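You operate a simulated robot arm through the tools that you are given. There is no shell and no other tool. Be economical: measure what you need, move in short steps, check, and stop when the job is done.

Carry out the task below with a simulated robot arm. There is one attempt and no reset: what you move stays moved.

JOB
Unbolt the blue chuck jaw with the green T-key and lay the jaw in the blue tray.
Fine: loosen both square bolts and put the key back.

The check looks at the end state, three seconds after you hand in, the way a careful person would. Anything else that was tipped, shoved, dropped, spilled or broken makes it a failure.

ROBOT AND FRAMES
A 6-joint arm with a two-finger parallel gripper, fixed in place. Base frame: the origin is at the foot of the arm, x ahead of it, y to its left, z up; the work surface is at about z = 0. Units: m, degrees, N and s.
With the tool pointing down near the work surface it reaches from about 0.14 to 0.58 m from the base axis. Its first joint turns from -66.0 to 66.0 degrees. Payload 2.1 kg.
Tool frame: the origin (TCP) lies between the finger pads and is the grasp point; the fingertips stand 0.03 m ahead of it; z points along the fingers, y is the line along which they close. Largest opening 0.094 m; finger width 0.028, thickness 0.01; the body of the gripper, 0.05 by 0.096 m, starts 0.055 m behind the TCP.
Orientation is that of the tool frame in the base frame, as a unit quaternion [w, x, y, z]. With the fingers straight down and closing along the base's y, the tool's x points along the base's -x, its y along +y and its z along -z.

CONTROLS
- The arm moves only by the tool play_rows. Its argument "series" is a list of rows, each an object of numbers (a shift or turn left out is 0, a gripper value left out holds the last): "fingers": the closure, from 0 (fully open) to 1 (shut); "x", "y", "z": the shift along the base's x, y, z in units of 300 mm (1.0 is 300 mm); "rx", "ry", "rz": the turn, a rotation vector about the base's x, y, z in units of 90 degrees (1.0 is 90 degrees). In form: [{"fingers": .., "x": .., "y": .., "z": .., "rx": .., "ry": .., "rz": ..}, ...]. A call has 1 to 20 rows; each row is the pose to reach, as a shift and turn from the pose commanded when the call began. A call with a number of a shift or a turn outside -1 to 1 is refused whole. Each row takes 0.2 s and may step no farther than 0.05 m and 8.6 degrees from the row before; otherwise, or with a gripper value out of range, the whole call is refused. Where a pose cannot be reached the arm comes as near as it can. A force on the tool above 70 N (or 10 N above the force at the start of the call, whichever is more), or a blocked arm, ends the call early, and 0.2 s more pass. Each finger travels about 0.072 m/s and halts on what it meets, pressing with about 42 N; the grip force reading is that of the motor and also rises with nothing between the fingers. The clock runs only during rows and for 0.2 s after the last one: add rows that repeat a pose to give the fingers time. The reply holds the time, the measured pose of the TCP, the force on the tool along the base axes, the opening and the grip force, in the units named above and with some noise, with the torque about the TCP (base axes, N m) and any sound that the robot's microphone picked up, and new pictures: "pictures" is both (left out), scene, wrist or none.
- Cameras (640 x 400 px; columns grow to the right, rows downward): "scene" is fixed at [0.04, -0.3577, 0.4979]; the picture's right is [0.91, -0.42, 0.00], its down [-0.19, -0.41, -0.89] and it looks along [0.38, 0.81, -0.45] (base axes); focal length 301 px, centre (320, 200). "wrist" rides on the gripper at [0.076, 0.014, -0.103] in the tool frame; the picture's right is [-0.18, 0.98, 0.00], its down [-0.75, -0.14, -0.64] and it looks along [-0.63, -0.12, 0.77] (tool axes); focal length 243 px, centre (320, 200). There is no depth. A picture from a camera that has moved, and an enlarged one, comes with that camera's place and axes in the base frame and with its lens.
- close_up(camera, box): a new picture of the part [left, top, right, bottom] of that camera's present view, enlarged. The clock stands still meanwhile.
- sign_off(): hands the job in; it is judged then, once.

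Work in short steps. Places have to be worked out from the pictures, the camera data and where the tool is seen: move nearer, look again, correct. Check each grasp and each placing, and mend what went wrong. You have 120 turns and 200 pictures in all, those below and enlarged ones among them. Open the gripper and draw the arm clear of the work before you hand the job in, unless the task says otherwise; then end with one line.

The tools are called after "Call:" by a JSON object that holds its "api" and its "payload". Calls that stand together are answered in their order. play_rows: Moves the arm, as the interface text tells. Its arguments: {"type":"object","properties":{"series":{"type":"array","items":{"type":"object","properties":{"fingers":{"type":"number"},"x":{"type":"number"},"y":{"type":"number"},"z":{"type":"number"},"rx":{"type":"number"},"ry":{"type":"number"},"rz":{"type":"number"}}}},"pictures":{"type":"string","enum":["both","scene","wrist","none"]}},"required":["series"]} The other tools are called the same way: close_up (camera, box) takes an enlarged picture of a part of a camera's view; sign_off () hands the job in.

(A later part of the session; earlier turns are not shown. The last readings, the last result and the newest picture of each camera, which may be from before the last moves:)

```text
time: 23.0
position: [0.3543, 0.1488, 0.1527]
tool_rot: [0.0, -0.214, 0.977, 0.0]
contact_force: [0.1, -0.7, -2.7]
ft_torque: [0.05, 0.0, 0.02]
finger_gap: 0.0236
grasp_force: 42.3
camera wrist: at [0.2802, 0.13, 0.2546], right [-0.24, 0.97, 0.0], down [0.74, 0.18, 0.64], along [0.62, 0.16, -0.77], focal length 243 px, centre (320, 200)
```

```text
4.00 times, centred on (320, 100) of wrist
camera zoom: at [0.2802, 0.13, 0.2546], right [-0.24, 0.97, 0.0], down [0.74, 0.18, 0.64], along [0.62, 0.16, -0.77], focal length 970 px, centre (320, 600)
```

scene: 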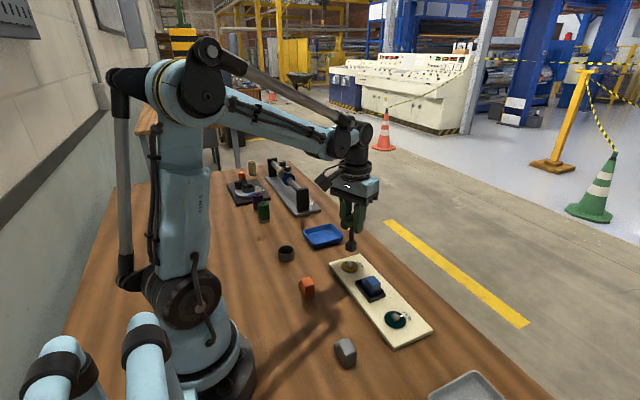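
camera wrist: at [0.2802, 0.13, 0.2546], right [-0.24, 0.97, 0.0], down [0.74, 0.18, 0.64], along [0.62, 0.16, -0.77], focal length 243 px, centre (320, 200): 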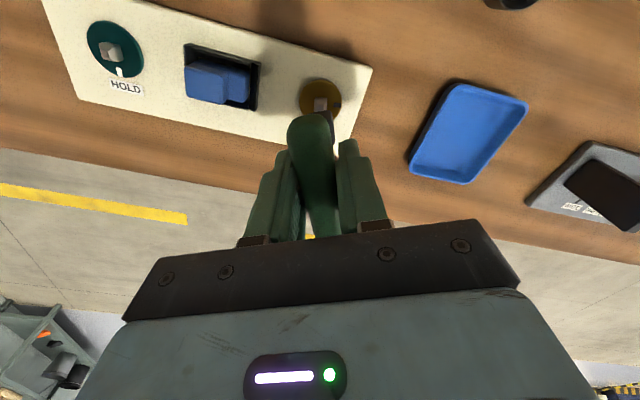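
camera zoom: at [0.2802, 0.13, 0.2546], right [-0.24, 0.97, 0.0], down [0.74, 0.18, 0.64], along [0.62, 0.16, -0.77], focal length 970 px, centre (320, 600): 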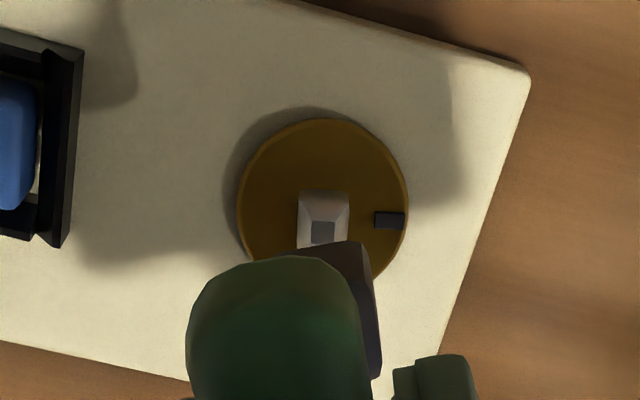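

Bolt A's tick is now ~120° away from HOLD. Next I carry the key, unwinding back to yaw −90°, over to bolt B at about (0.356, -0.027).

Call:
{"api": "play_rows", "payload": {"series": [{"z": 0.08, "rz": -0.09}, {"z": 0.14, "rz": -0.18, "y": -0.05}, {"z": 0.14, "rz": -0.27, "y": -0.1}, {"z": 0.14, "rz": -0.36, "y": -0.15}, {"z": 0.14, "rz": -0.45, "y": -0.2}, {"z": 0.14, "rz": -0.54, "y": -0.25}, {"z": 0.14, "rz": -0.63, "y": -0.3}, {"z": 0.14, "rz": -0.72, "y": -0.35}, {"z": 0.14, "rz": -0.81, "y": -0.4}, {"z": 0.14, "rz": -0.9, "y": -0.45}], "pictures": "none"}}

Call:
{"api": "play_rows", "payload": {"series": [{"rz": -0.09, "y": -0.05}, {"rz": -0.18, "y": -0.1}, {"rz": -0.27, "y": -0.131}, {"rz": -0.36, "y": -0.131}, {"rz": -0.3733, "y": -0.131, "x": 0.005}, {"rz": -0.3733, "y": -0.131, "z": -0.1, "x": 0.005}, {"rz": -0.3733, "y": -0.131, "z": -0.19, "x": 0.005}, {"rz": -0.3733, "y": -0.131, "z": -0.19, "x": 0.005}]}}

Call:
{"api": "close_up", "payload": {"camera": "scene", "box": [375, 280, 425, 335]}}

Call:
{"api": "close_up", "payload": {"camera": "wrist", "box": [260, 50, 380, 150]}}

```text
time: 25.2
position: [0.3543, 0.0148, 0.1929]
tool_rot: [0.001, 0.473, 0.881, 0.001]
contact_force: [1.1, -0.2, -1.2]
ft_torque: [0.02, 0.01, 0.01]
finger_gap: 0.0236
grasp_force: 42.1
```

```text
time: 27.0
position: [0.3552, -0.0251, 0.1373]
tool_rot: [0.001, 0.706, 0.708, 0.002]
contact_force: [0.9, 0.1, -2.1]
ft_torque: [0.0, 0.03, -0.01]
finger_gap: 0.024
grasp_force: 42.3
camera wrist: at [0.371, 0.0515, 0.2391], right [0.98, -0.18, 0.0], down [-0.14, -0.75, 0.64], along [-0.12, -0.63, -0.77], focal length 243 px, centre (320, 200)
```

scene: 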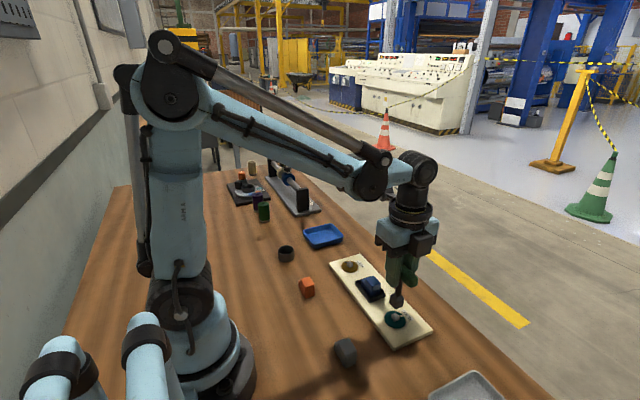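
wrist: 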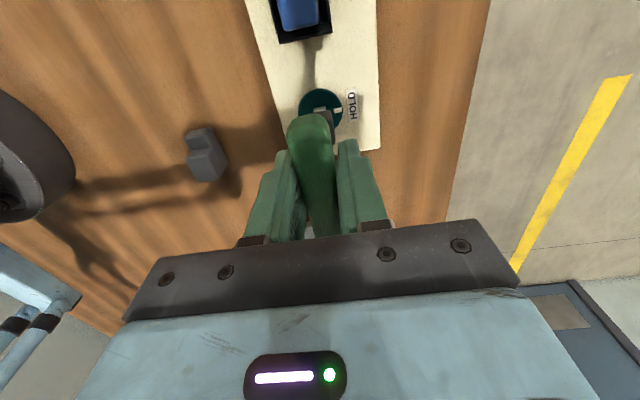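

```text
7.27 times, centred on (400, 308) of scene
camera zoom: at [0.04, -0.3577, 0.4979], right [0.91, -0.42, 0.0], down [-0.19, -0.41, -0.89], along [0.38, 0.81, -0.45], focal length 2188 px, centre (-262, -582)
```

zoom: 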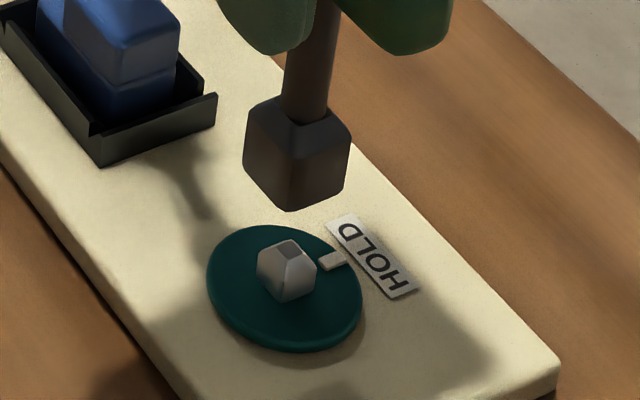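

```text
4.00 times, centred on (320, 100) of wrist
camera zoom: at [0.371, 0.0515, 0.2391], right [0.98, -0.18, 0.0], down [-0.14, -0.75, 0.64], along [-0.12, -0.63, -0.77], focal length 970 px, centre (320, 600)
```

zoom: 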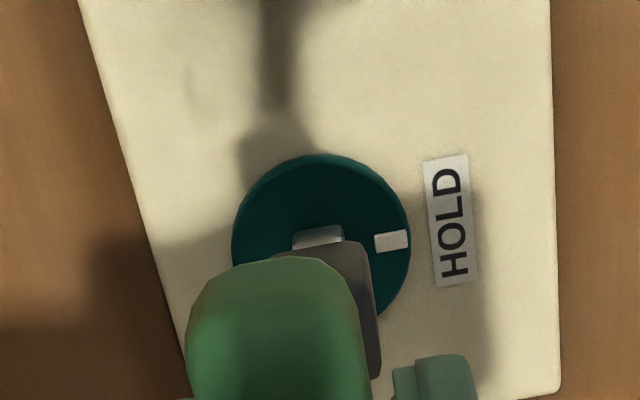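

By comparison with the bolt A views, the spacing is 0.18 m, so I need dx≈+0.5 mm, dy≈−3.2 mm. I apply this and descend to just above the bolt.

Call:
{"api": "play_rows", "payload": {"series": [{"x": 0.0017, "y": -0.0107}, {"x": 0.0017, "y": -0.0107, "z": -0.04}, {"x": 0.0017, "y": -0.0107, "z": -0.07}, {"x": 0.0017, "y": -0.0107, "z": -0.07}], "pictures": "none"}}

Call:
{"api": "close_up", "payload": {"camera": "scene", "box": [375, 290, 415, 335]}}

Call:
{"api": "close_up", "payload": {"camera": "wrist", "box": [305, 95, 365, 135]}}

```text
time: 28.0
position: [0.3553, -0.0288, 0.1169]
tool_rot: [0.002, 0.706, 0.708, 0.0]
contact_force: [-0.1, 0.2, -1.1]
ft_torque: [0.03, -0.02, 0.0]
finger_gap: 0.0237
grasp_force: 41.6
```

```text
8.89 times, centred on (395, 312) of scene
camera zoom: at [0.04, -0.3577, 0.4979], right [0.91, -0.42, 0.0], down [-0.19, -0.41, -0.89], along [0.38, 0.81, -0.45], focal length 2674 px, centre (-347, -800)
```

zoom: 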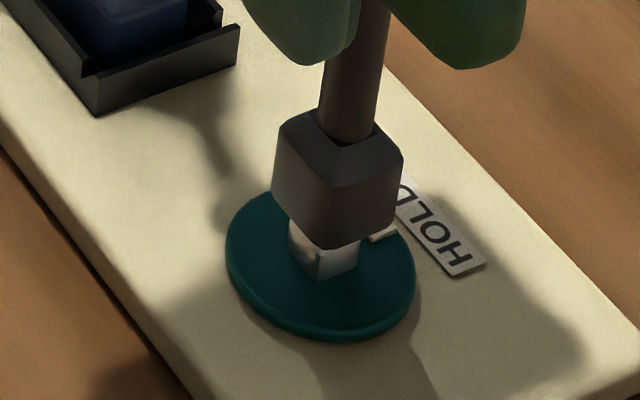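

```text
10.00 times, centred on (335, 115) of wrist
camera zoom: at [0.3716, 0.0481, 0.2184], right [0.98, -0.18, 0.0], down [-0.14, -0.75, 0.64], along [-0.12, -0.63, -0.77], focal length 2426 px, centre (170, 1050)
```

zoom: 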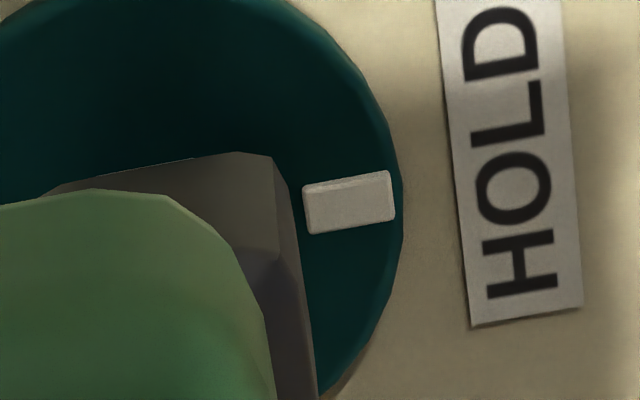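

The key sits about 1.2 mm too far +x. I correct and lower slowly.

Call:
{"api": "play_rows", "payload": {"series": [{"x": -0.004}, {"x": -0.004, "z": -0.006}, {"x": -0.004, "z": -0.012}, {"x": -0.004, "z": -0.018}, {"x": -0.004, "z": -0.022}, {"x": -0.004, "z": -0.022}], "pictures": "none"}}

Call:
{"api": "close_up", "payload": {"camera": "scene", "box": [375, 290, 415, 335]}}

```text
time: 29.4
position: [0.3546, -0.0278, 0.1089]
tool_rot: [0.0, 0.706, 0.708, 0.001]
contact_force: [0.7, -0.7, -0.6]
ft_torque: [-0.02, 0.0, -0.01]
finger_gap: 0.0237
grasp_force: 41.7
```

```text
8.89 times, centred on (395, 312) of scene
camera zoom: at [0.04, -0.3577, 0.4979], right [0.91, -0.42, 0.0], down [-0.19, -0.41, -0.89], along [0.38, 0.81, -0.45], focal length 2674 px, centre (-347, -800)
```

zoom: 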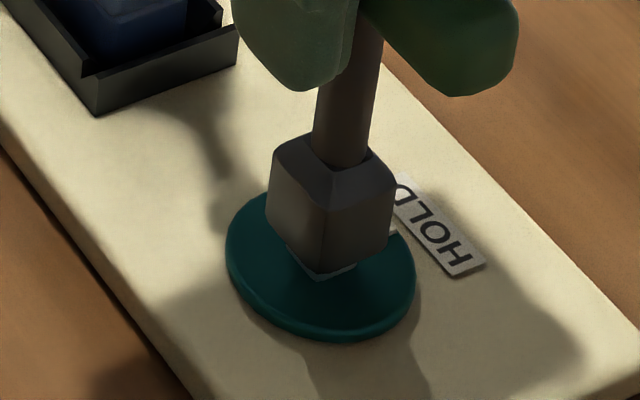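

It is sliding over bolt B without force. A little further to seat fully.

Call:
{"api": "play_rows", "payload": {"series": [{"z": -0.006}, {"z": -0.011}, {"z": -0.015}, {"z": -0.015}], "pictures": "none"}}

Call:
{"api": "close_up", "payload": {"camera": "scene", "box": [375, 290, 415, 335]}}

```text
time: 30.4
position: [0.3546, -0.028, 0.106]
tool_rot: [0.0, 0.707, 0.707, 0.001]
contact_force: [0.4, -0.9, -1.8]
ft_torque: [-0.06, 0.02, -0.03]
finger_gap: 0.0238
grasp_force: 42.2
```

```text
8.89 times, centred on (395, 312) of scene
camera zoom: at [0.04, -0.3577, 0.4979], right [0.91, -0.42, 0.0], down [-0.19, -0.41, -0.89], along [0.38, 0.81, -0.45], focal length 2674 px, centre (-347, -800)
```

zoom: 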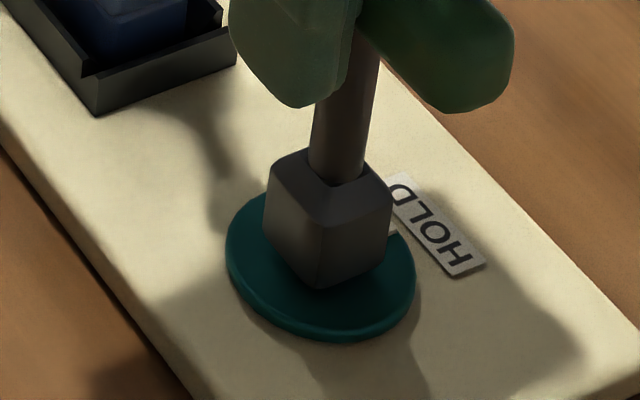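

Seated. Turning bolt B counter-clockwise 48° with the 2 mm stem offset accounted for.

Call:
{"api": "play_rows", "payload": {"series": [{"rz": 0.0667, "x": -0.0007}, {"rz": 0.1333, "x": -0.0014}, {"rz": 0.2, "x": -0.0021, "y": -0.0003}, {"rz": 0.2667, "x": -0.0027, "y": -0.0006}, {"rz": 0.3333, "x": -0.0033, "y": -0.0009}, {"rz": 0.4, "x": -0.0039, "y": -0.0013}, {"rz": 0.4667, "x": -0.0045, "y": -0.0017}, {"rz": 0.5333, "x": -0.005, "y": -0.0022}, {"rz": 0.5333, "x": -0.005, "y": -0.0022}], "pictures": "none"}}

Call:
{"api": "close_up", "payload": {"camera": "scene", "box": [375, 290, 415, 335]}}

```text
time: 32.4
position: [0.3544, -0.0289, 0.1049]
tool_rot: [0.001, 0.357, 0.934, 0.002]
contact_force: [4.2, -1.6, -2.1]
ft_torque: [-0.14, -0.32, -0.02]
finger_gap: 0.0238
grasp_force: 42.1
```

```text
8.89 times, centred on (395, 312) of scene
camera zoom: at [0.04, -0.3577, 0.4979], right [0.91, -0.42, 0.0], down [-0.19, -0.41, -0.89], along [0.38, 0.81, -0.45], focal length 2674 px, centre (-347, -800)
```

zoom: 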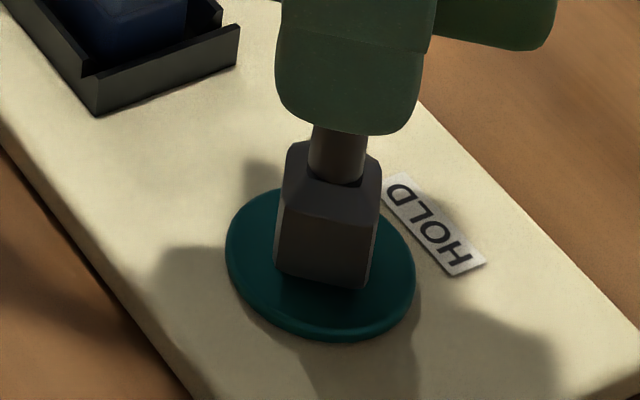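

Turning freely as with A. Continuing to 96°, then to the stop near 120°.

Call:
{"api": "play_rows", "payload": {"series": [{"rz": 0.0667, "x": 0.002, "y": -0.0005}, {"rz": 0.1333, "x": 0.002, "y": -0.001}, {"rz": 0.2, "x": 0.002, "y": -0.0015}, {"rz": 0.2667, "x": 0.002, "y": -0.002}, {"rz": 0.3333, "x": 0.002, "y": -0.0025}, {"rz": 0.4, "x": 0.002, "y": -0.003}, {"rz": 0.4667, "x": 0.002, "y": -0.0035}, {"rz": 0.5333, "x": 0.002, "y": -0.004}, {"rz": 0.5333, "x": 0.002, "y": -0.004}], "pictures": "none"}}

Call:
{"api": "play_rows", "payload": {"series": [{"rz": 0.0667}, {"rz": 0.1333}, {"rz": 0.2, "x": 0.001, "y": -0.001}, {"rz": 0.2667, "x": 0.001, "y": -0.001}, {"rz": 0.2667, "x": 0.001, "y": -0.001}], "pictures": "wrist"}}

Call:
{"api": "close_up", "payload": {"camera": "scene", "box": [375, 290, 415, 335]}}

```text
time: 34.4
position: [0.3534, -0.0302, 0.1061]
tool_rot: [-0.001, -0.054, 0.999, 0.001]
contact_force: [-7.4, 1.6, 0.7]
ft_torque: [0.09, 0.5, -0.03]
finger_gap: 0.0238
grasp_force: 42.0
```

```text
time: 35.6
position: [0.3553, -0.0306, 0.1039]
tool_rot: [0.0, -0.26, 0.966, 0.001]
contact_force: [-3.7, -0.6, -1.6]
ft_torque: [-0.12, 0.28, -0.98]
finger_gap: 0.024
grasp_force: 41.9
camera wrist: at [0.2833, -0.0567, 0.207], right [-0.33, 0.94, 0.0], down [0.72, 0.25, 0.64], along [0.6, 0.22, -0.77], focal length 243 px, centre (320, 200)
```

wrist: 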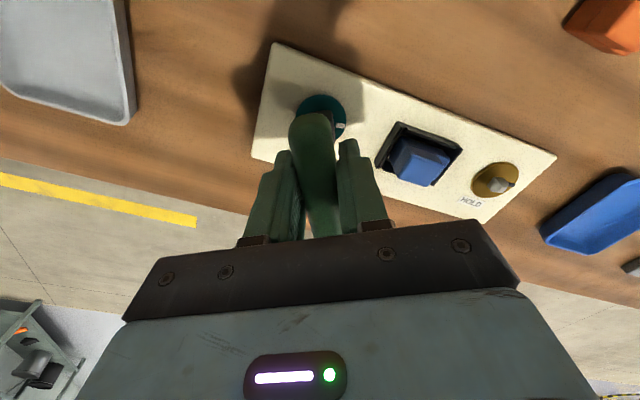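

```text
8.89 times, centred on (395, 312) of scene
camera zoom: at [0.04, -0.3577, 0.4979], right [0.91, -0.42, 0.0], down [-0.19, -0.41, -0.89], along [0.38, 0.81, -0.45], focal length 2674 px, centre (-347, -800)
```

zoom: 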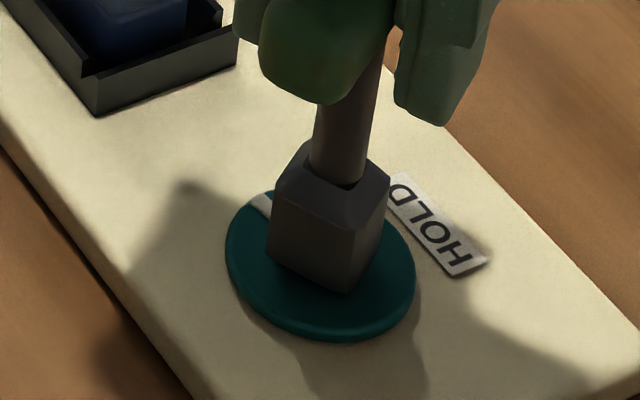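

Same end stop (−0.98 N·m): bolt B is loose. I back off, lift clear, and begin unwinding toward −90° yaw while heading to the holder.

Call:
{"api": "play_rows", "payload": {"series": [{"rz": -0.05, "x": -0.002}, {"rz": -0.06, "x": -0.002}, {"rz": -0.06, "z": 0.03}, {"rz": -0.06, "z": 0.06}, {"rz": -0.06, "z": 0.1}, {"rz": -0.06, "z": 0.2}, {"rz": -0.06, "z": 0.3}, {"rz": -0.06, "z": 0.3}]}}

Call:
{"api": "close_up", "payload": {"camera": "scene", "box": [335, 250, 435, 345]}}

```text
time: 37.4
position: [0.3549, -0.0323, 0.1956]
tool_rot: [0.0, -0.214, 0.977, 0.001]
contact_force: [0.6, -0.5, -1.2]
ft_torque: [-0.01, 0.01, 0.01]
finger_gap: 0.0237
grasp_force: 42.2
camera wrist: at [0.2816, -0.0497, 0.2979], right [-0.24, 0.97, 0.0], down [0.74, 0.18, 0.64], along [0.62, 0.16, -0.77], focal length 243 px, centre (320, 200)
```

scene: 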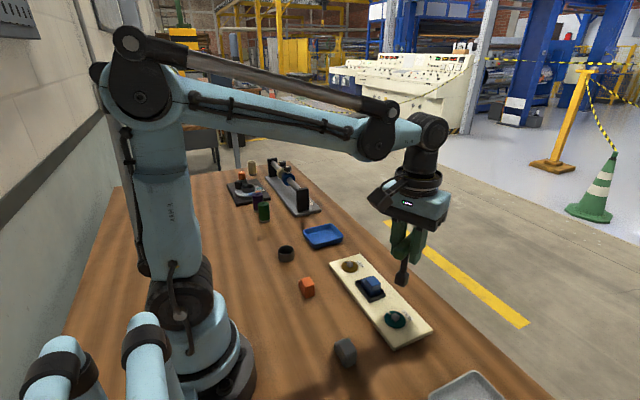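
wrist: 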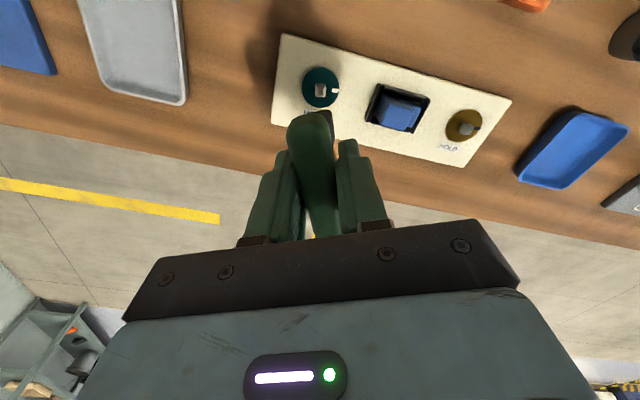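

```text
4.21 times, centred on (385, 298) of scene
camera zoom: at [0.04, -0.3577, 0.4979], right [0.91, -0.42, 0.0], down [-0.19, -0.41, -0.89], along [0.38, 0.81, -0.45], focal length 1267 px, centre (46, -210)
```

zoom: 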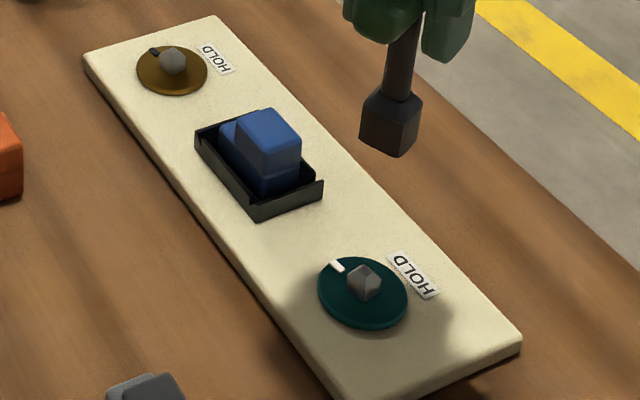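

Both ticks are well off HOLD. Now returning the key to above its holder at (0.2317, 0.272) with yaw −90°.

Call:
{"api": "play_rows", "payload": {"series": [{"rz": -0.09, "x": -0.02, "y": 0.06}, {"rz": -0.18, "x": -0.04, "y": 0.12}, {"rz": -0.27, "x": -0.06, "y": 0.18}, {"rz": -0.36, "x": -0.08, "y": 0.24}, {"rz": -0.45, "x": -0.1, "y": 0.3}, {"rz": -0.54, "x": -0.12, "y": 0.36}, {"rz": -0.63, "x": -0.14, "y": 0.42}, {"rz": -0.72, "x": -0.16, "y": 0.48}, {"rz": -0.81, "x": -0.18, "y": 0.54}, {"rz": -0.9, "x": -0.2, "y": 0.6}, {"rz": -0.9, "x": -0.2, "y": 0.6}], "pictures": "none"}}

Call:
{"api": "play_rows", "payload": {"series": [{"rz": -0.09, "x": -0.05, "y": 0.1}, {"rz": -0.18, "x": -0.1, "y": 0.2}, {"rz": -0.27, "x": -0.15, "y": 0.3}, {"rz": -0.36, "x": -0.19, "y": 0.38}, {"rz": -0.3733, "x": -0.208, "y": 0.41}, {"rz": -0.3733, "x": -0.208, "y": 0.41}]}}

Call:
{"api": "close_up", "payload": {"camera": "scene", "box": [220, 130, 340, 270]}}

```text
time: 39.8
position: [0.2941, 0.1483, 0.193]
tool_rot: [0.001, 0.473, 0.881, 0.002]
contact_force: [0.1, 0.0, -1.8]
ft_torque: [0.0, 0.02, -0.01]
finger_gap: 0.0239
grasp_force: 41.8
```

```text
time: 41.2
position: [0.2317, 0.2706, 0.1947]
tool_rot: [0.002, 0.707, 0.707, 0.001]
contact_force: [0.1, -0.2, -1.4]
ft_torque: [-0.02, 0.03, 0.04]
finger_gap: 0.0238
grasp_force: 41.8
camera wrist: at [0.2474, 0.3481, 0.297], right [0.98, -0.18, 0.0], down [-0.14, -0.75, 0.64], along [-0.12, -0.63, -0.77], focal length 243 px, centre (320, 200)
```

scene: 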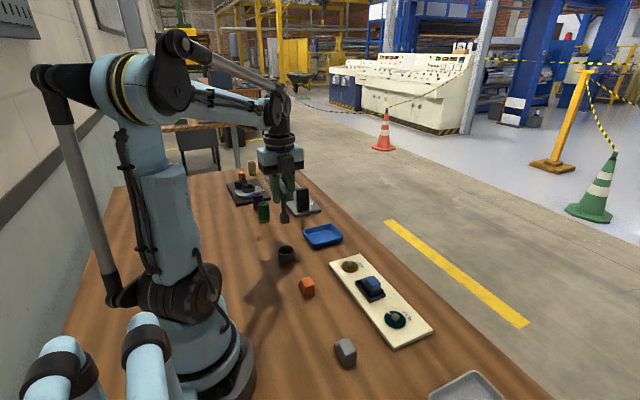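
wrist: 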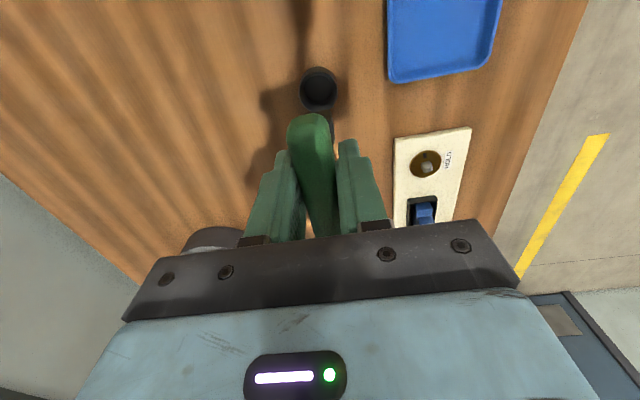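

```text
2.86 times, centred on (280, 200) of scene
camera zoom: at [0.04, -0.3577, 0.4979], right [0.91, -0.42, 0.0], down [-0.19, -0.41, -0.89], along [0.38, 0.81, -0.45], focal length 860 px, centre (434, 200)
```

zoom: 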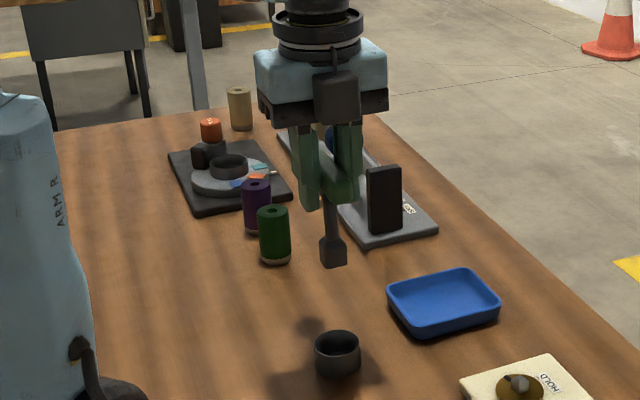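

This matches the pose right after the lift (camera position agrees within 0.5 mm). I lower to just above the rim and check.

Call:
{"api": "play_rows", "payload": {"series": [{"z": -0.1}, {"z": -0.2}, {"z": -0.23}, {"z": -0.23}], "pictures": "wrist"}}

Call:
{"api": "close_up", "payload": {"camera": "scene", "box": [265, 215, 305, 270]}}

Call:
{"api": "close_up", "payload": {"camera": "wrist", "box": [260, 50, 380, 150]}}

```text
time: 42.2
position: [0.2332, 0.2725, 0.1271]
tool_rot: [0.001, 0.706, 0.708, 0.001]
contact_force: [0.7, -0.2, -0.9]
ft_torque: [-0.01, 0.02, -0.03]
finger_gap: 0.0237
grasp_force: 42.2
camera wrist: at [0.248, 0.3482, 0.2286], right [0.98, -0.18, 0.0], down [-0.14, -0.75, 0.64], along [-0.12, -0.63, -0.77], focal length 243 px, centre (320, 200)
```

wrist: 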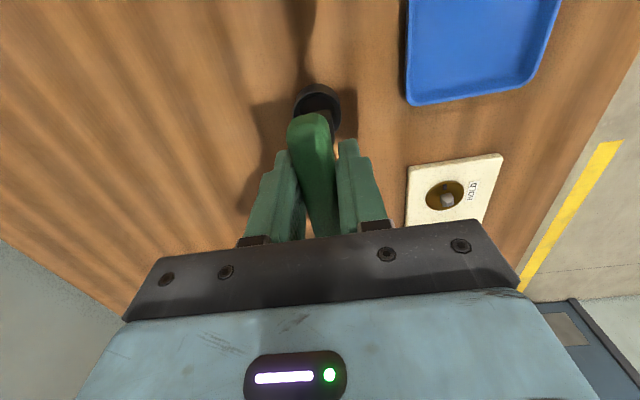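

```text
7.27 times, centred on (285, 242) of scene
camera zoom: at [0.04, -0.3577, 0.4979], right [0.91, -0.42, 0.0], down [-0.19, -0.41, -0.89], along [0.38, 0.81, -0.45], focal length 2188 px, centre (574, -109)
```

zoom: 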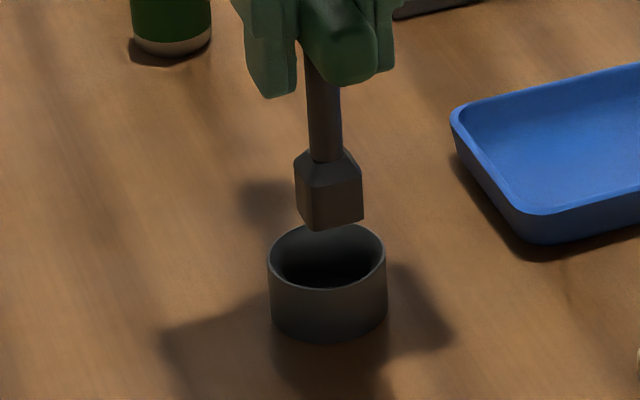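

```text
4.00 times, centred on (320, 100) of wrist
camera zoom: at [0.248, 0.3482, 0.2286], right [0.98, -0.18, 0.0], down [-0.14, -0.75, 0.64], along [-0.12, -0.63, -0.77], focal length 970 px, centre (320, 600)
```

zoom: 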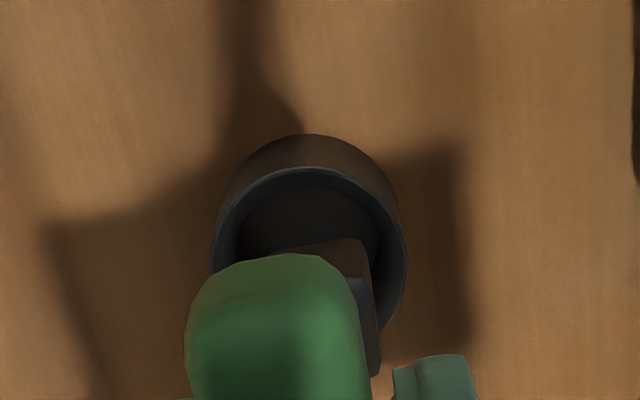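

The tip is centred over the holder. I lower it in, slowing near the bottom.

Call:
{"api": "play_rows", "payload": {"series": [{"z": -0.03}, {"z": -0.06}, {"z": -0.09}, {"z": -0.11}, {"z": -0.12}, {"z": -0.126}, {"z": -0.126}], "pictures": "none"}}

Call:
{"api": "close_up", "payload": {"camera": "scene", "box": [265, 215, 305, 270]}}

```text
time: 43.8
position: [0.2328, 0.2721, 0.0881]
tool_rot: [0.001, 0.706, 0.708, 0.0]
contact_force: [-6.6, -9.0, 1.4]
ft_torque: [-0.58, 0.42, -0.01]
finger_gap: 0.0235
grasp_force: 42.2
```

```text
7.27 times, centred on (285, 242) of scene
camera zoom: at [0.04, -0.3577, 0.4979], right [0.91, -0.42, 0.0], down [-0.19, -0.41, -0.89], along [0.38, 0.81, -0.45], focal length 2188 px, centre (574, -109)
```

zoom: 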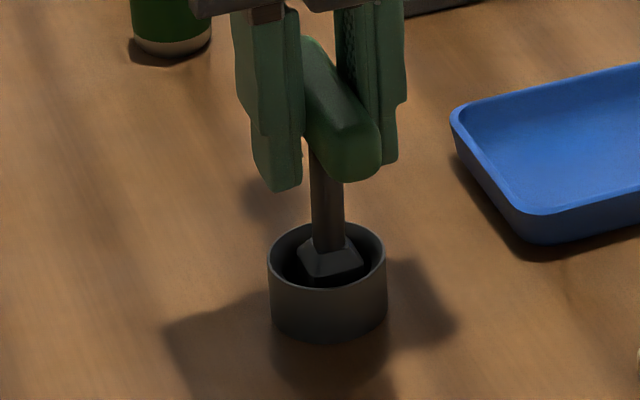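

The key is in the holder but with ~10 N side load pushing toward −x, −y. I ease that way by 1–2 mm.

Call:
{"api": "play_rows", "payload": {"series": [{"x": -0.003, "y": -0.004}, {"x": -0.005, "y": -0.006}, {"x": -0.005, "y": -0.006, "z": -0.003}, {"x": -0.005, "y": -0.006, "z": -0.003}], "pictures": "none"}}

```text
time: 44.8
position: [0.2311, 0.2705, 0.0867]
tool_rot: [0.001, 0.707, 0.708, 0.001]
contact_force: [0.0, -0.1, -0.9]
ft_torque: [0.0, 0.0, 0.04]
finger_gap: 0.0236
grasp_force: 41.8
```

Side load gone, and the height equals the original. I open the fingers gently and look.

Call:
{"api": "play_rows", "payload": {"series": [{"z": -0.002, "fingers": 1.0}, {"z": -0.002, "fingers": 0.7}, {"z": -0.002, "fingers": 0.6}, {"z": -0.002, "fingers": 0.3}, {"z": -0.002, "fingers": 0.0}, {"z": -0.002, "fingers": 0.0}, {"z": -0.002, "fingers": 0.0}, {"z": -0.002, "fingers": 0.0}], "pictures": "wrist"}}

Call:
{"api": "close_up", "payload": {"camera": "scene", "box": [265, 215, 305, 270]}}

```text
time: 46.6
position: [0.2299, 0.2707, 0.0868]
tool_rot: [0.001, 0.707, 0.707, 0.001]
contact_force: [-0.5, -0.2, 0.0]
ft_torque: [0.01, 0.01, 0.03]
finger_gap: 0.0939
grasp_force: 0.0
camera wrist: at [0.2461, 0.3468, 0.1888], right [0.98, -0.18, 0.0], down [-0.14, -0.75, 0.64], along [-0.12, -0.63, -0.77], focal length 243 px, centre (320, 200)
```

wrist: 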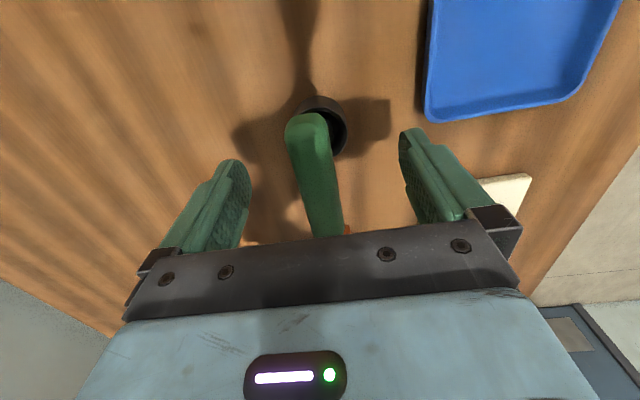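

```text
7.27 times, centred on (285, 242) of scene
camera zoom: at [0.04, -0.3577, 0.4979], right [0.91, -0.42, 0.0], down [-0.19, -0.41, -0.89], along [0.38, 0.81, -0.45], focal length 2188 px, centre (574, -109)
```

zoom: 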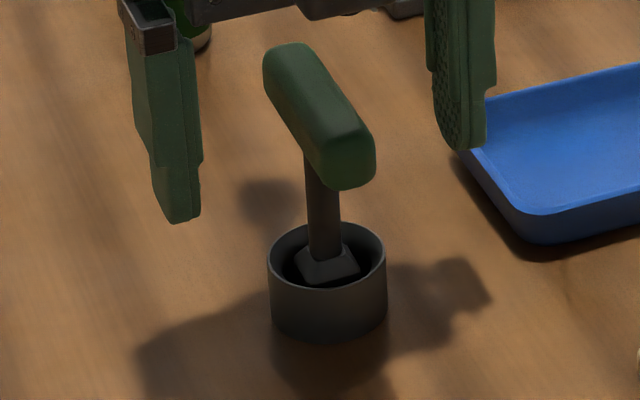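

The key stands upright in its holder again. I raise the hand and go look at the jaw closely, with yaw back to 0.

Call:
{"api": "play_rows", "payload": {"series": [{"z": 0.1}, {"z": 0.2}, {"z": 0.3}, {"z": 0.36}, {"z": 0.36, "rz": 0.09, "y": -0.07}, {"z": 0.36, "rz": 0.18, "y": -0.14}, {"z": 0.36, "rz": 0.27, "y": -0.21}, {"z": 0.36, "rz": 0.36, "y": -0.28}, {"z": 0.36, "rz": 0.45, "y": -0.35}, {"z": 0.36, "rz": 0.54, "y": -0.42}, {"z": 0.36, "rz": 0.63, "y": -0.49}, {"z": 0.36, "rz": 0.72, "y": -0.56}, {"z": 0.36, "rz": 0.81, "y": -0.63}, {"z": 0.36, "rz": 0.9, "y": -0.69}, {"z": 0.36, "rz": 0.99, "y": -0.69}, {"z": 0.36, "rz": 1.0, "y": -0.69, "x": 0.1}, {"z": 0.36, "rz": 1.0, "y": -0.69, "x": 0.2}, {"z": 0.36, "rz": 1.0, "y": -0.69, "x": 0.2}]}}

Call:
{"api": "close_up", "payload": {"camera": "scene", "box": [345, 265, 395, 310]}}

Call:
{"api": "close_up", "payload": {"camera": "wrist", "box": [270, 80, 380, 160]}}

```text
time: 50.4
position: [0.2911, 0.0656, 0.1959]
tool_rot: [0.0, 0.0, 1.0, 0.001]
contact_force: [-0.1, 0.3, 0.4]
ft_torque: [-0.03, 0.0, 0.0]
finger_gap: 0.0943
grasp_force: 0.1
camera wrist: at [0.2167, 0.0777, 0.297], right [0.18, 0.98, 0.0], down [0.75, -0.14, 0.64], along [0.63, -0.12, -0.77], focal length 243 px, centre (320, 200)
```

scene: 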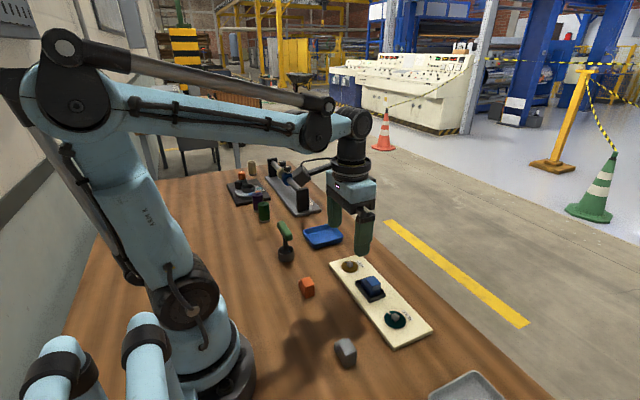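
wrist: 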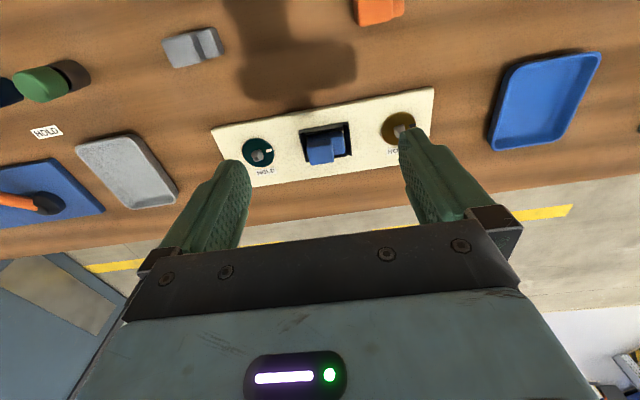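

```text
8.89 times, centred on (370, 288) of scene
camera zoom: at [0.04, -0.3577, 0.4979], right [0.91, -0.42, 0.0], down [-0.19, -0.41, -0.89], along [0.38, 0.81, -0.45], focal length 2674 px, centre (-124, -578)
```

zoom: 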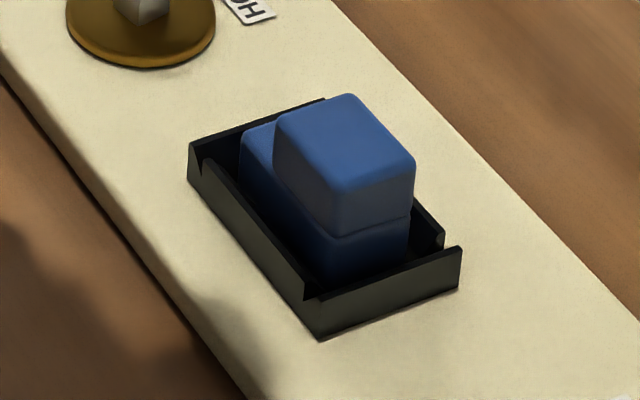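

```text
5.00 times, centred on (325, 120) of wrist
camera zoom: at [0.2167, 0.0777, 0.297], right [0.18, 0.98, 0.0], down [0.75, -0.14, 0.64], along [0.63, -0.12, -0.77], focal length 1213 px, centre (295, 600)
```

zoom: 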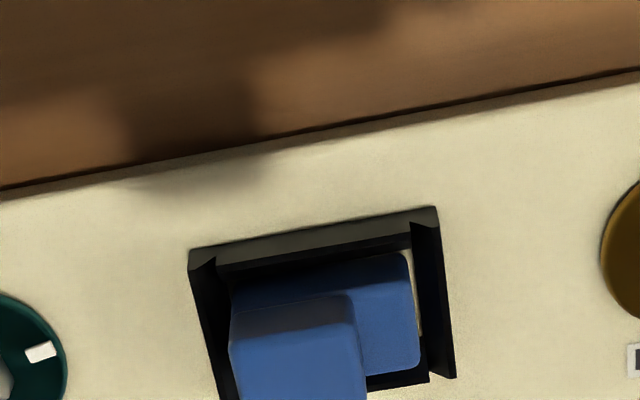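

The jaw has a raised block I can grip. I enlarge the wrist view to locate that block precisely.

Call:
{"api": "close_up", "payload": {"camera": "wrist", "box": [290, 115, 365, 170]}}

```text
7.27 times, centred on (328, 142) of wrist
camera zoom: at [0.2167, 0.0777, 0.297], right [0.18, 0.98, 0.0], down [0.75, -0.14, 0.64], along [0.63, -0.12, -0.77], focal length 1764 px, centre (266, 618)
```

zoom: 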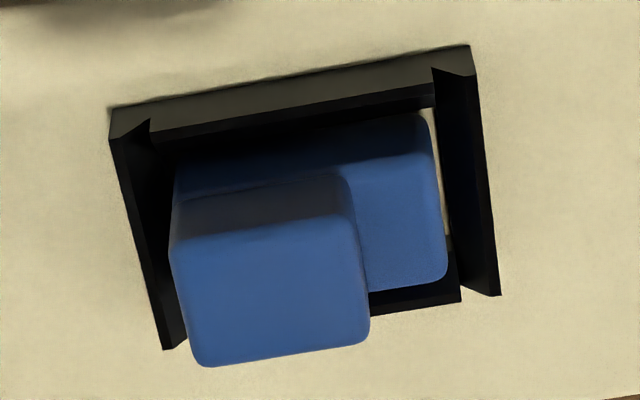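

The jaw's raised block has its top at about (0.359, 0.052, 0.044), step at z≈0.031. I move over it and down to z=0.10 and check centring.

Call:
{"api": "play_rows", "payload": {"series": [{"x": 0.11, "y": -0.02}, {"x": 0.227, "y": -0.045}, {"x": 0.227, "y": -0.045, "z": -0.1}, {"x": 0.227, "y": -0.045, "z": -0.2}, {"x": 0.227, "y": -0.045, "z": -0.32}, {"x": 0.227, "y": -0.045, "z": -0.32}]}}

Call:
{"api": "close_up", "payload": {"camera": "scene", "box": [335, 240, 405, 310]}}

```text
time: 51.8
position: [0.3582, 0.0499, 0.0997]
tool_rot: [0.0, -0.001, 1.0, 0.001]
contact_force: [0.2, -0.3, 0.2]
ft_torque: [0.0, 0.0, 0.0]
finger_gap: 0.0941
grasp_force: 0.1
camera wrist: at [0.2838, 0.0643, 0.2009], right [0.18, 0.98, 0.0], down [0.75, -0.14, 0.64], along [0.63, -0.12, -0.77], focal length 243 px, centre (320, 200)
```

scene: 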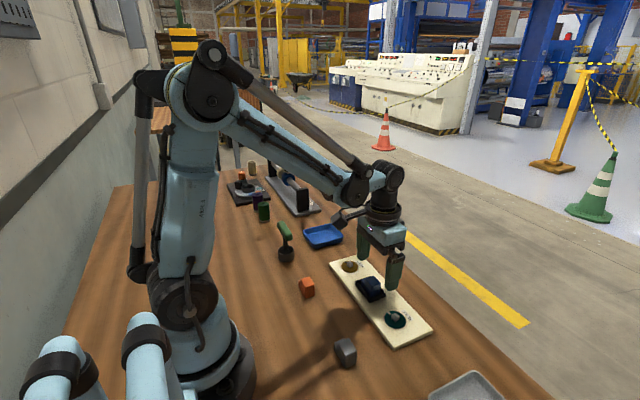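
wrist: 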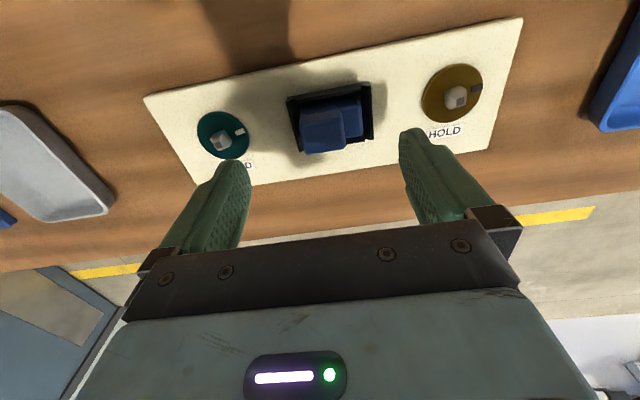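

```text
5.71 times, centred on (370, 275) of scene
camera zoom: at [0.04, -0.3577, 0.4979], right [0.91, -0.42, 0.0], down [-0.19, -0.41, -0.89], along [0.38, 0.81, -0.45], focal length 1719 px, centre (34, -229)
```

zoom: 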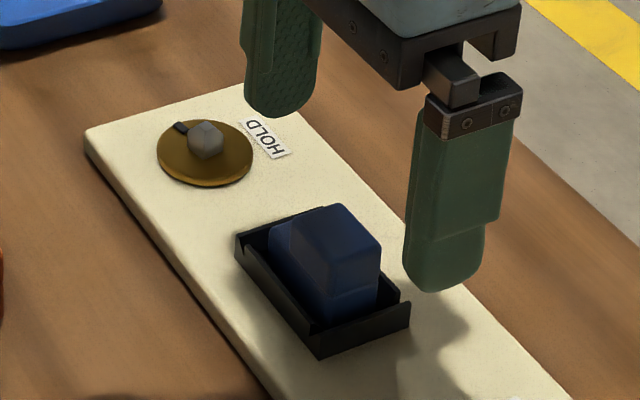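

The tool seems about 2 mm off and the block top may be nearer z≈0.055. A close wrist view will help confirm.

Call:
{"api": "close_up", "payload": {"camera": "wrist", "box": [270, 70, 400, 170]}}

```text
4.00 times, centred on (335, 120) of wrist
camera zoom: at [0.2838, 0.0643, 0.2009], right [0.18, 0.98, 0.0], down [0.75, -0.14, 0.64], along [0.63, -0.12, -0.77], focal length 970 px, centre (260, 520)
```

zoom: 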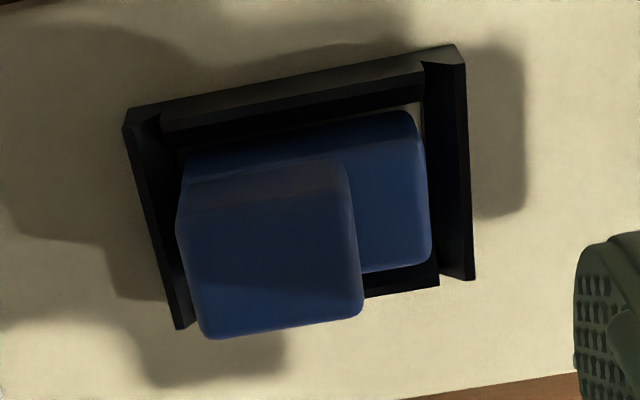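

Block centre about (0.3555, 0.0535). I shift there and lower so the tips reach z≈0.045, then look.

Call:
{"api": "play_rows", "payload": {"series": [{"x": -0.008, "y": 0.011}, {"x": -0.008, "y": 0.011, "z": -0.05}, {"x": -0.008, "y": 0.011, "z": -0.085}, {"x": -0.008, "y": 0.011, "z": -0.085, "fingers": 0.3}, {"x": -0.008, "y": 0.011, "z": -0.085, "fingers": 0.5}, {"x": -0.008, "y": 0.011, "z": -0.085, "fingers": 0.5}]}}

Call:
{"api": "close_up", "payload": {"camera": "scene", "box": [345, 250, 395, 305]}}

Call:
{"api": "close_up", "payload": {"camera": "wrist", "box": [240, 90, 400, 210]}}

```text
time: 53.2
position: [0.3541, 0.0521, 0.074]
tool_rot: [0.0, -0.001, 1.0, 0.001]
contact_force: [-0.4, -0.2, -0.7]
ft_torque: [0.0, -0.02, -0.01]
finger_gap: 0.0467
grasp_force: 0.0
camera wrist: at [0.2813, 0.0672, 0.1754], right [0.18, 0.98, 0.0], down [0.75, -0.14, 0.64], along [0.63, -0.12, -0.77], focal length 243 px, centre (320, 200)
```

scene: 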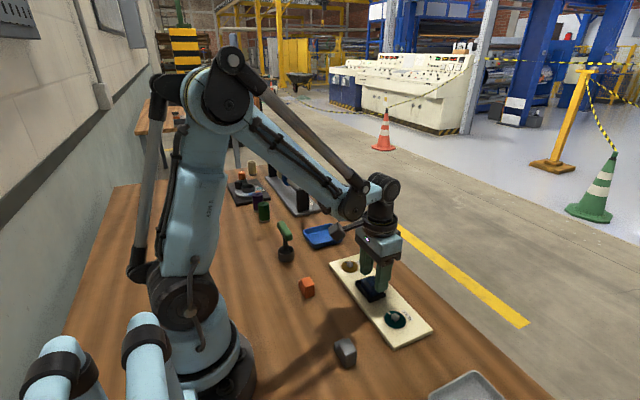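
wrist: 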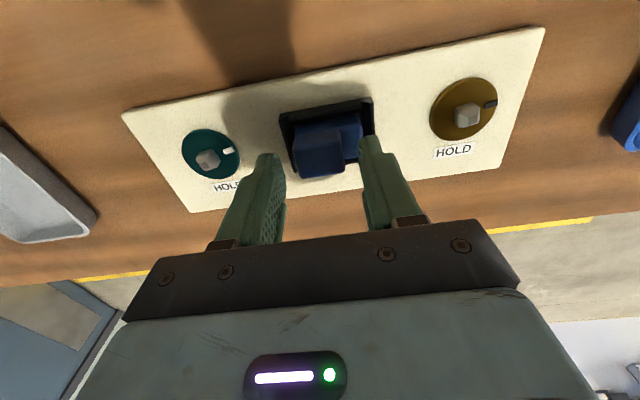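

```text
7.27 times, centred on (370, 278) of scene
camera zoom: at [0.04, -0.3577, 0.4979], right [0.91, -0.42, 0.0], down [-0.19, -0.41, -0.89], along [0.38, 0.81, -0.45], focal length 2188 px, centre (-44, -364)
```

zoom: 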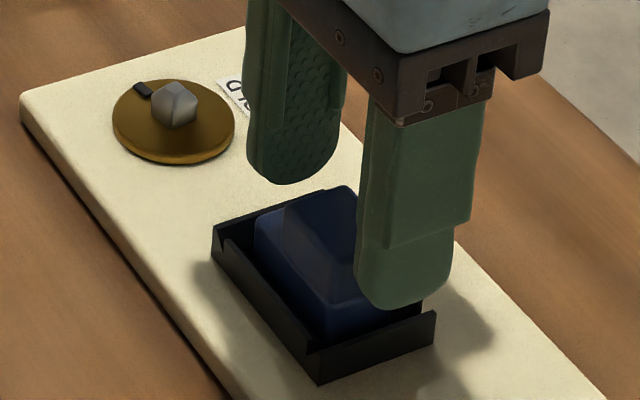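

```text
3.33 times, centred on (320, 150) of wrist
camera zoom: at [0.2813, 0.0672, 0.1754], right [0.18, 0.98, 0.0], down [0.75, -0.14, 0.64], along [0.63, -0.12, -0.77], focal length 809 px, centre (320, 367)
```

zoom: 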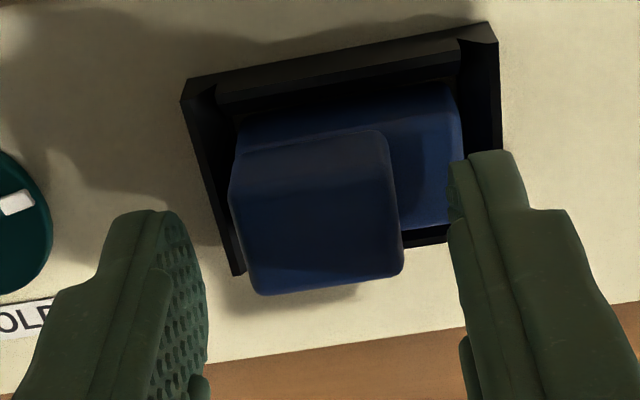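

The fingers sit ~4 mm too far +x and ~1 mm +y relative to the block; I correct, then close with a light check.

Call:
{"api": "play_rows", "payload": {"series": [{"x": -0.013, "y": -0.003}, {"x": -0.013, "y": -0.003, "fingers": 0.6}, {"x": -0.013, "y": -0.003, "fingers": 0.65}, {"x": -0.013, "y": -0.003, "fingers": 0.65}], "pictures": "none"}}

Call:
{"api": "close_up", "payload": {"camera": "scene", "box": [345, 250, 395, 305]}}

Call:
{"api": "close_up", "payload": {"camera": "wrist", "box": [240, 90, 400, 210]}}

```text
time: 54.2
position: [0.3518, 0.0521, 0.0734]
tool_rot: [0.001, -0.001, 1.0, 0.001]
contact_force: [-0.5, -0.7, -1.3]
ft_torque: [0.04, 0.01, 0.05]
finger_gap: 0.0331
grasp_force: 0.0
```

```text
7.27 times, centred on (370, 278) of scene
camera zoom: at [0.04, -0.3577, 0.4979], right [0.91, -0.42, 0.0], down [-0.19, -0.41, -0.89], along [0.38, 0.81, -0.45], focal length 2188 px, centre (-44, -364)
```

zoom: 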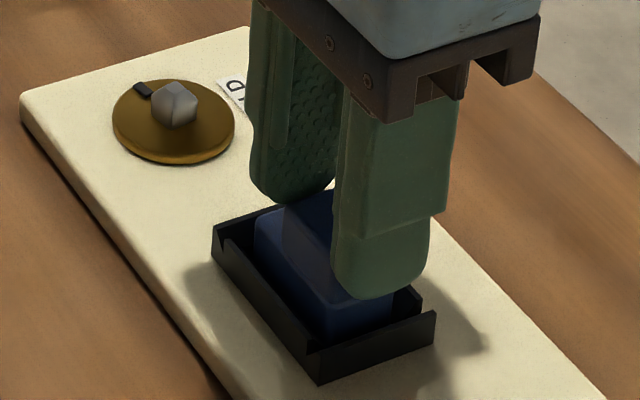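

```text
3.33 times, centred on (320, 150) of wrist
camera zoom: at [0.2775, 0.0663, 0.1754], right [0.18, 0.98, 0.0], down [0.75, -0.14, 0.64], along [0.63, -0.12, -0.77], focal length 809 px, centre (320, 367)
```

zoom: 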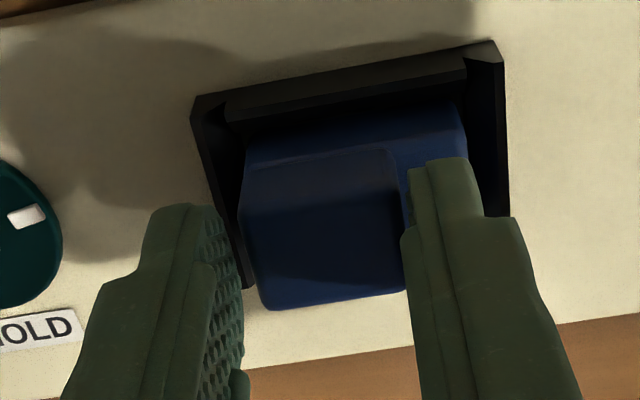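

The block is between the pads now. I close to grip.

Call:
{"api": "play_rows", "payload": {"series": [{"fingers": 0.7}, {"fingers": 0.75}, {"fingers": 1.0}, {"fingers": 1.0}, {"fingers": 1.0}], "pictures": "wrist"}}

Call:
{"api": "close_up", "payload": {"camera": "scene", "box": [345, 250, 395, 305]}}

```text
time: 55.4
position: [0.3519, 0.0521, 0.0738]
tool_rot: [-0.001, -0.002, 1.0, 0.001]
contact_force: [0.2, 1.5, 0.5]
ft_torque: [-0.02, 0.02, -0.03]
finger_gap: 0.0291
grasp_force: 41.8
camera wrist: at [0.2775, 0.0663, 0.1754], right [0.18, 0.98, 0.0], down [0.75, -0.14, 0.64], along [0.63, -0.12, -0.77], focal length 243 px, centre (320, 200)
```

wrist: 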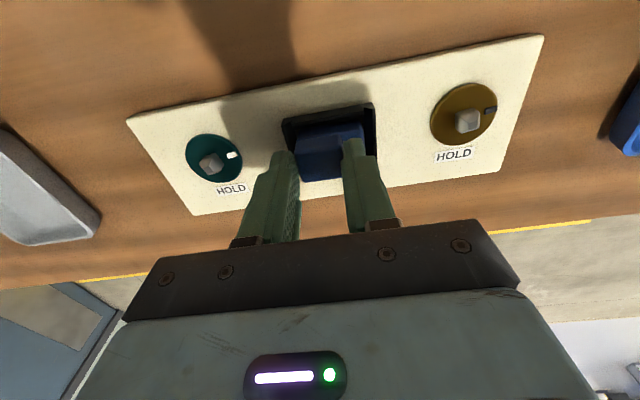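

```text
7.27 times, centred on (370, 278) of scene
camera zoom: at [0.04, -0.3577, 0.4979], right [0.91, -0.42, 0.0], down [-0.19, -0.41, -0.89], along [0.38, 0.81, -0.45], focal length 2188 px, centre (-44, -364)
```

zoom: 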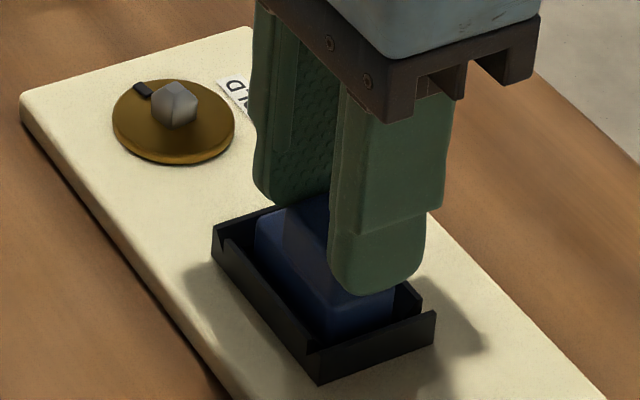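

Gripped at 29 mm, 42 N. I lift gently by 12 mm and check force and motion.

Call:
{"api": "play_rows", "payload": {"series": [{"z": 0.007}, {"z": 0.014}, {"z": 0.021}, {"z": 0.03}, {"z": 0.04}, {"z": 0.04}], "pictures": "none"}}

Call:
{"api": "close_up", "payload": {"camera": "scene", "box": [345, 250, 395, 305]}}

```text
time: 56.8
position: [0.3519, 0.0521, 0.0859]
tool_rot: [0.0, 0.0, 1.0, 0.0]
contact_force: [-0.5, 0.9, -1.9]
ft_torque: [-0.03, 0.0, 0.0]
finger_gap: 0.029
grasp_force: 41.8
```

```text
7.27 times, centred on (370, 278) of scene
camera zoom: at [0.04, -0.3577, 0.4979], right [0.91, -0.42, 0.0], down [-0.19, -0.41, -0.89], along [0.38, 0.81, -0.45], focal length 2188 px, centre (-44, -364)
```

zoom: 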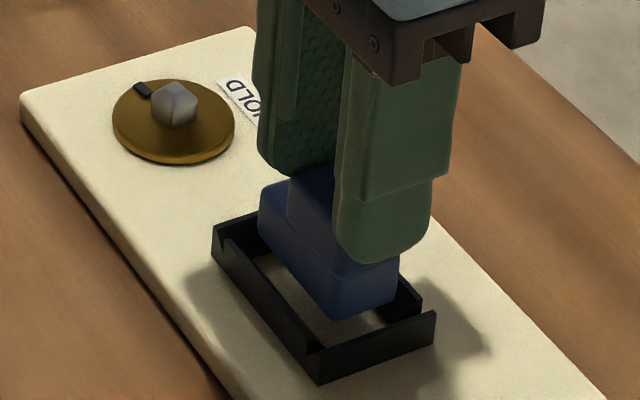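

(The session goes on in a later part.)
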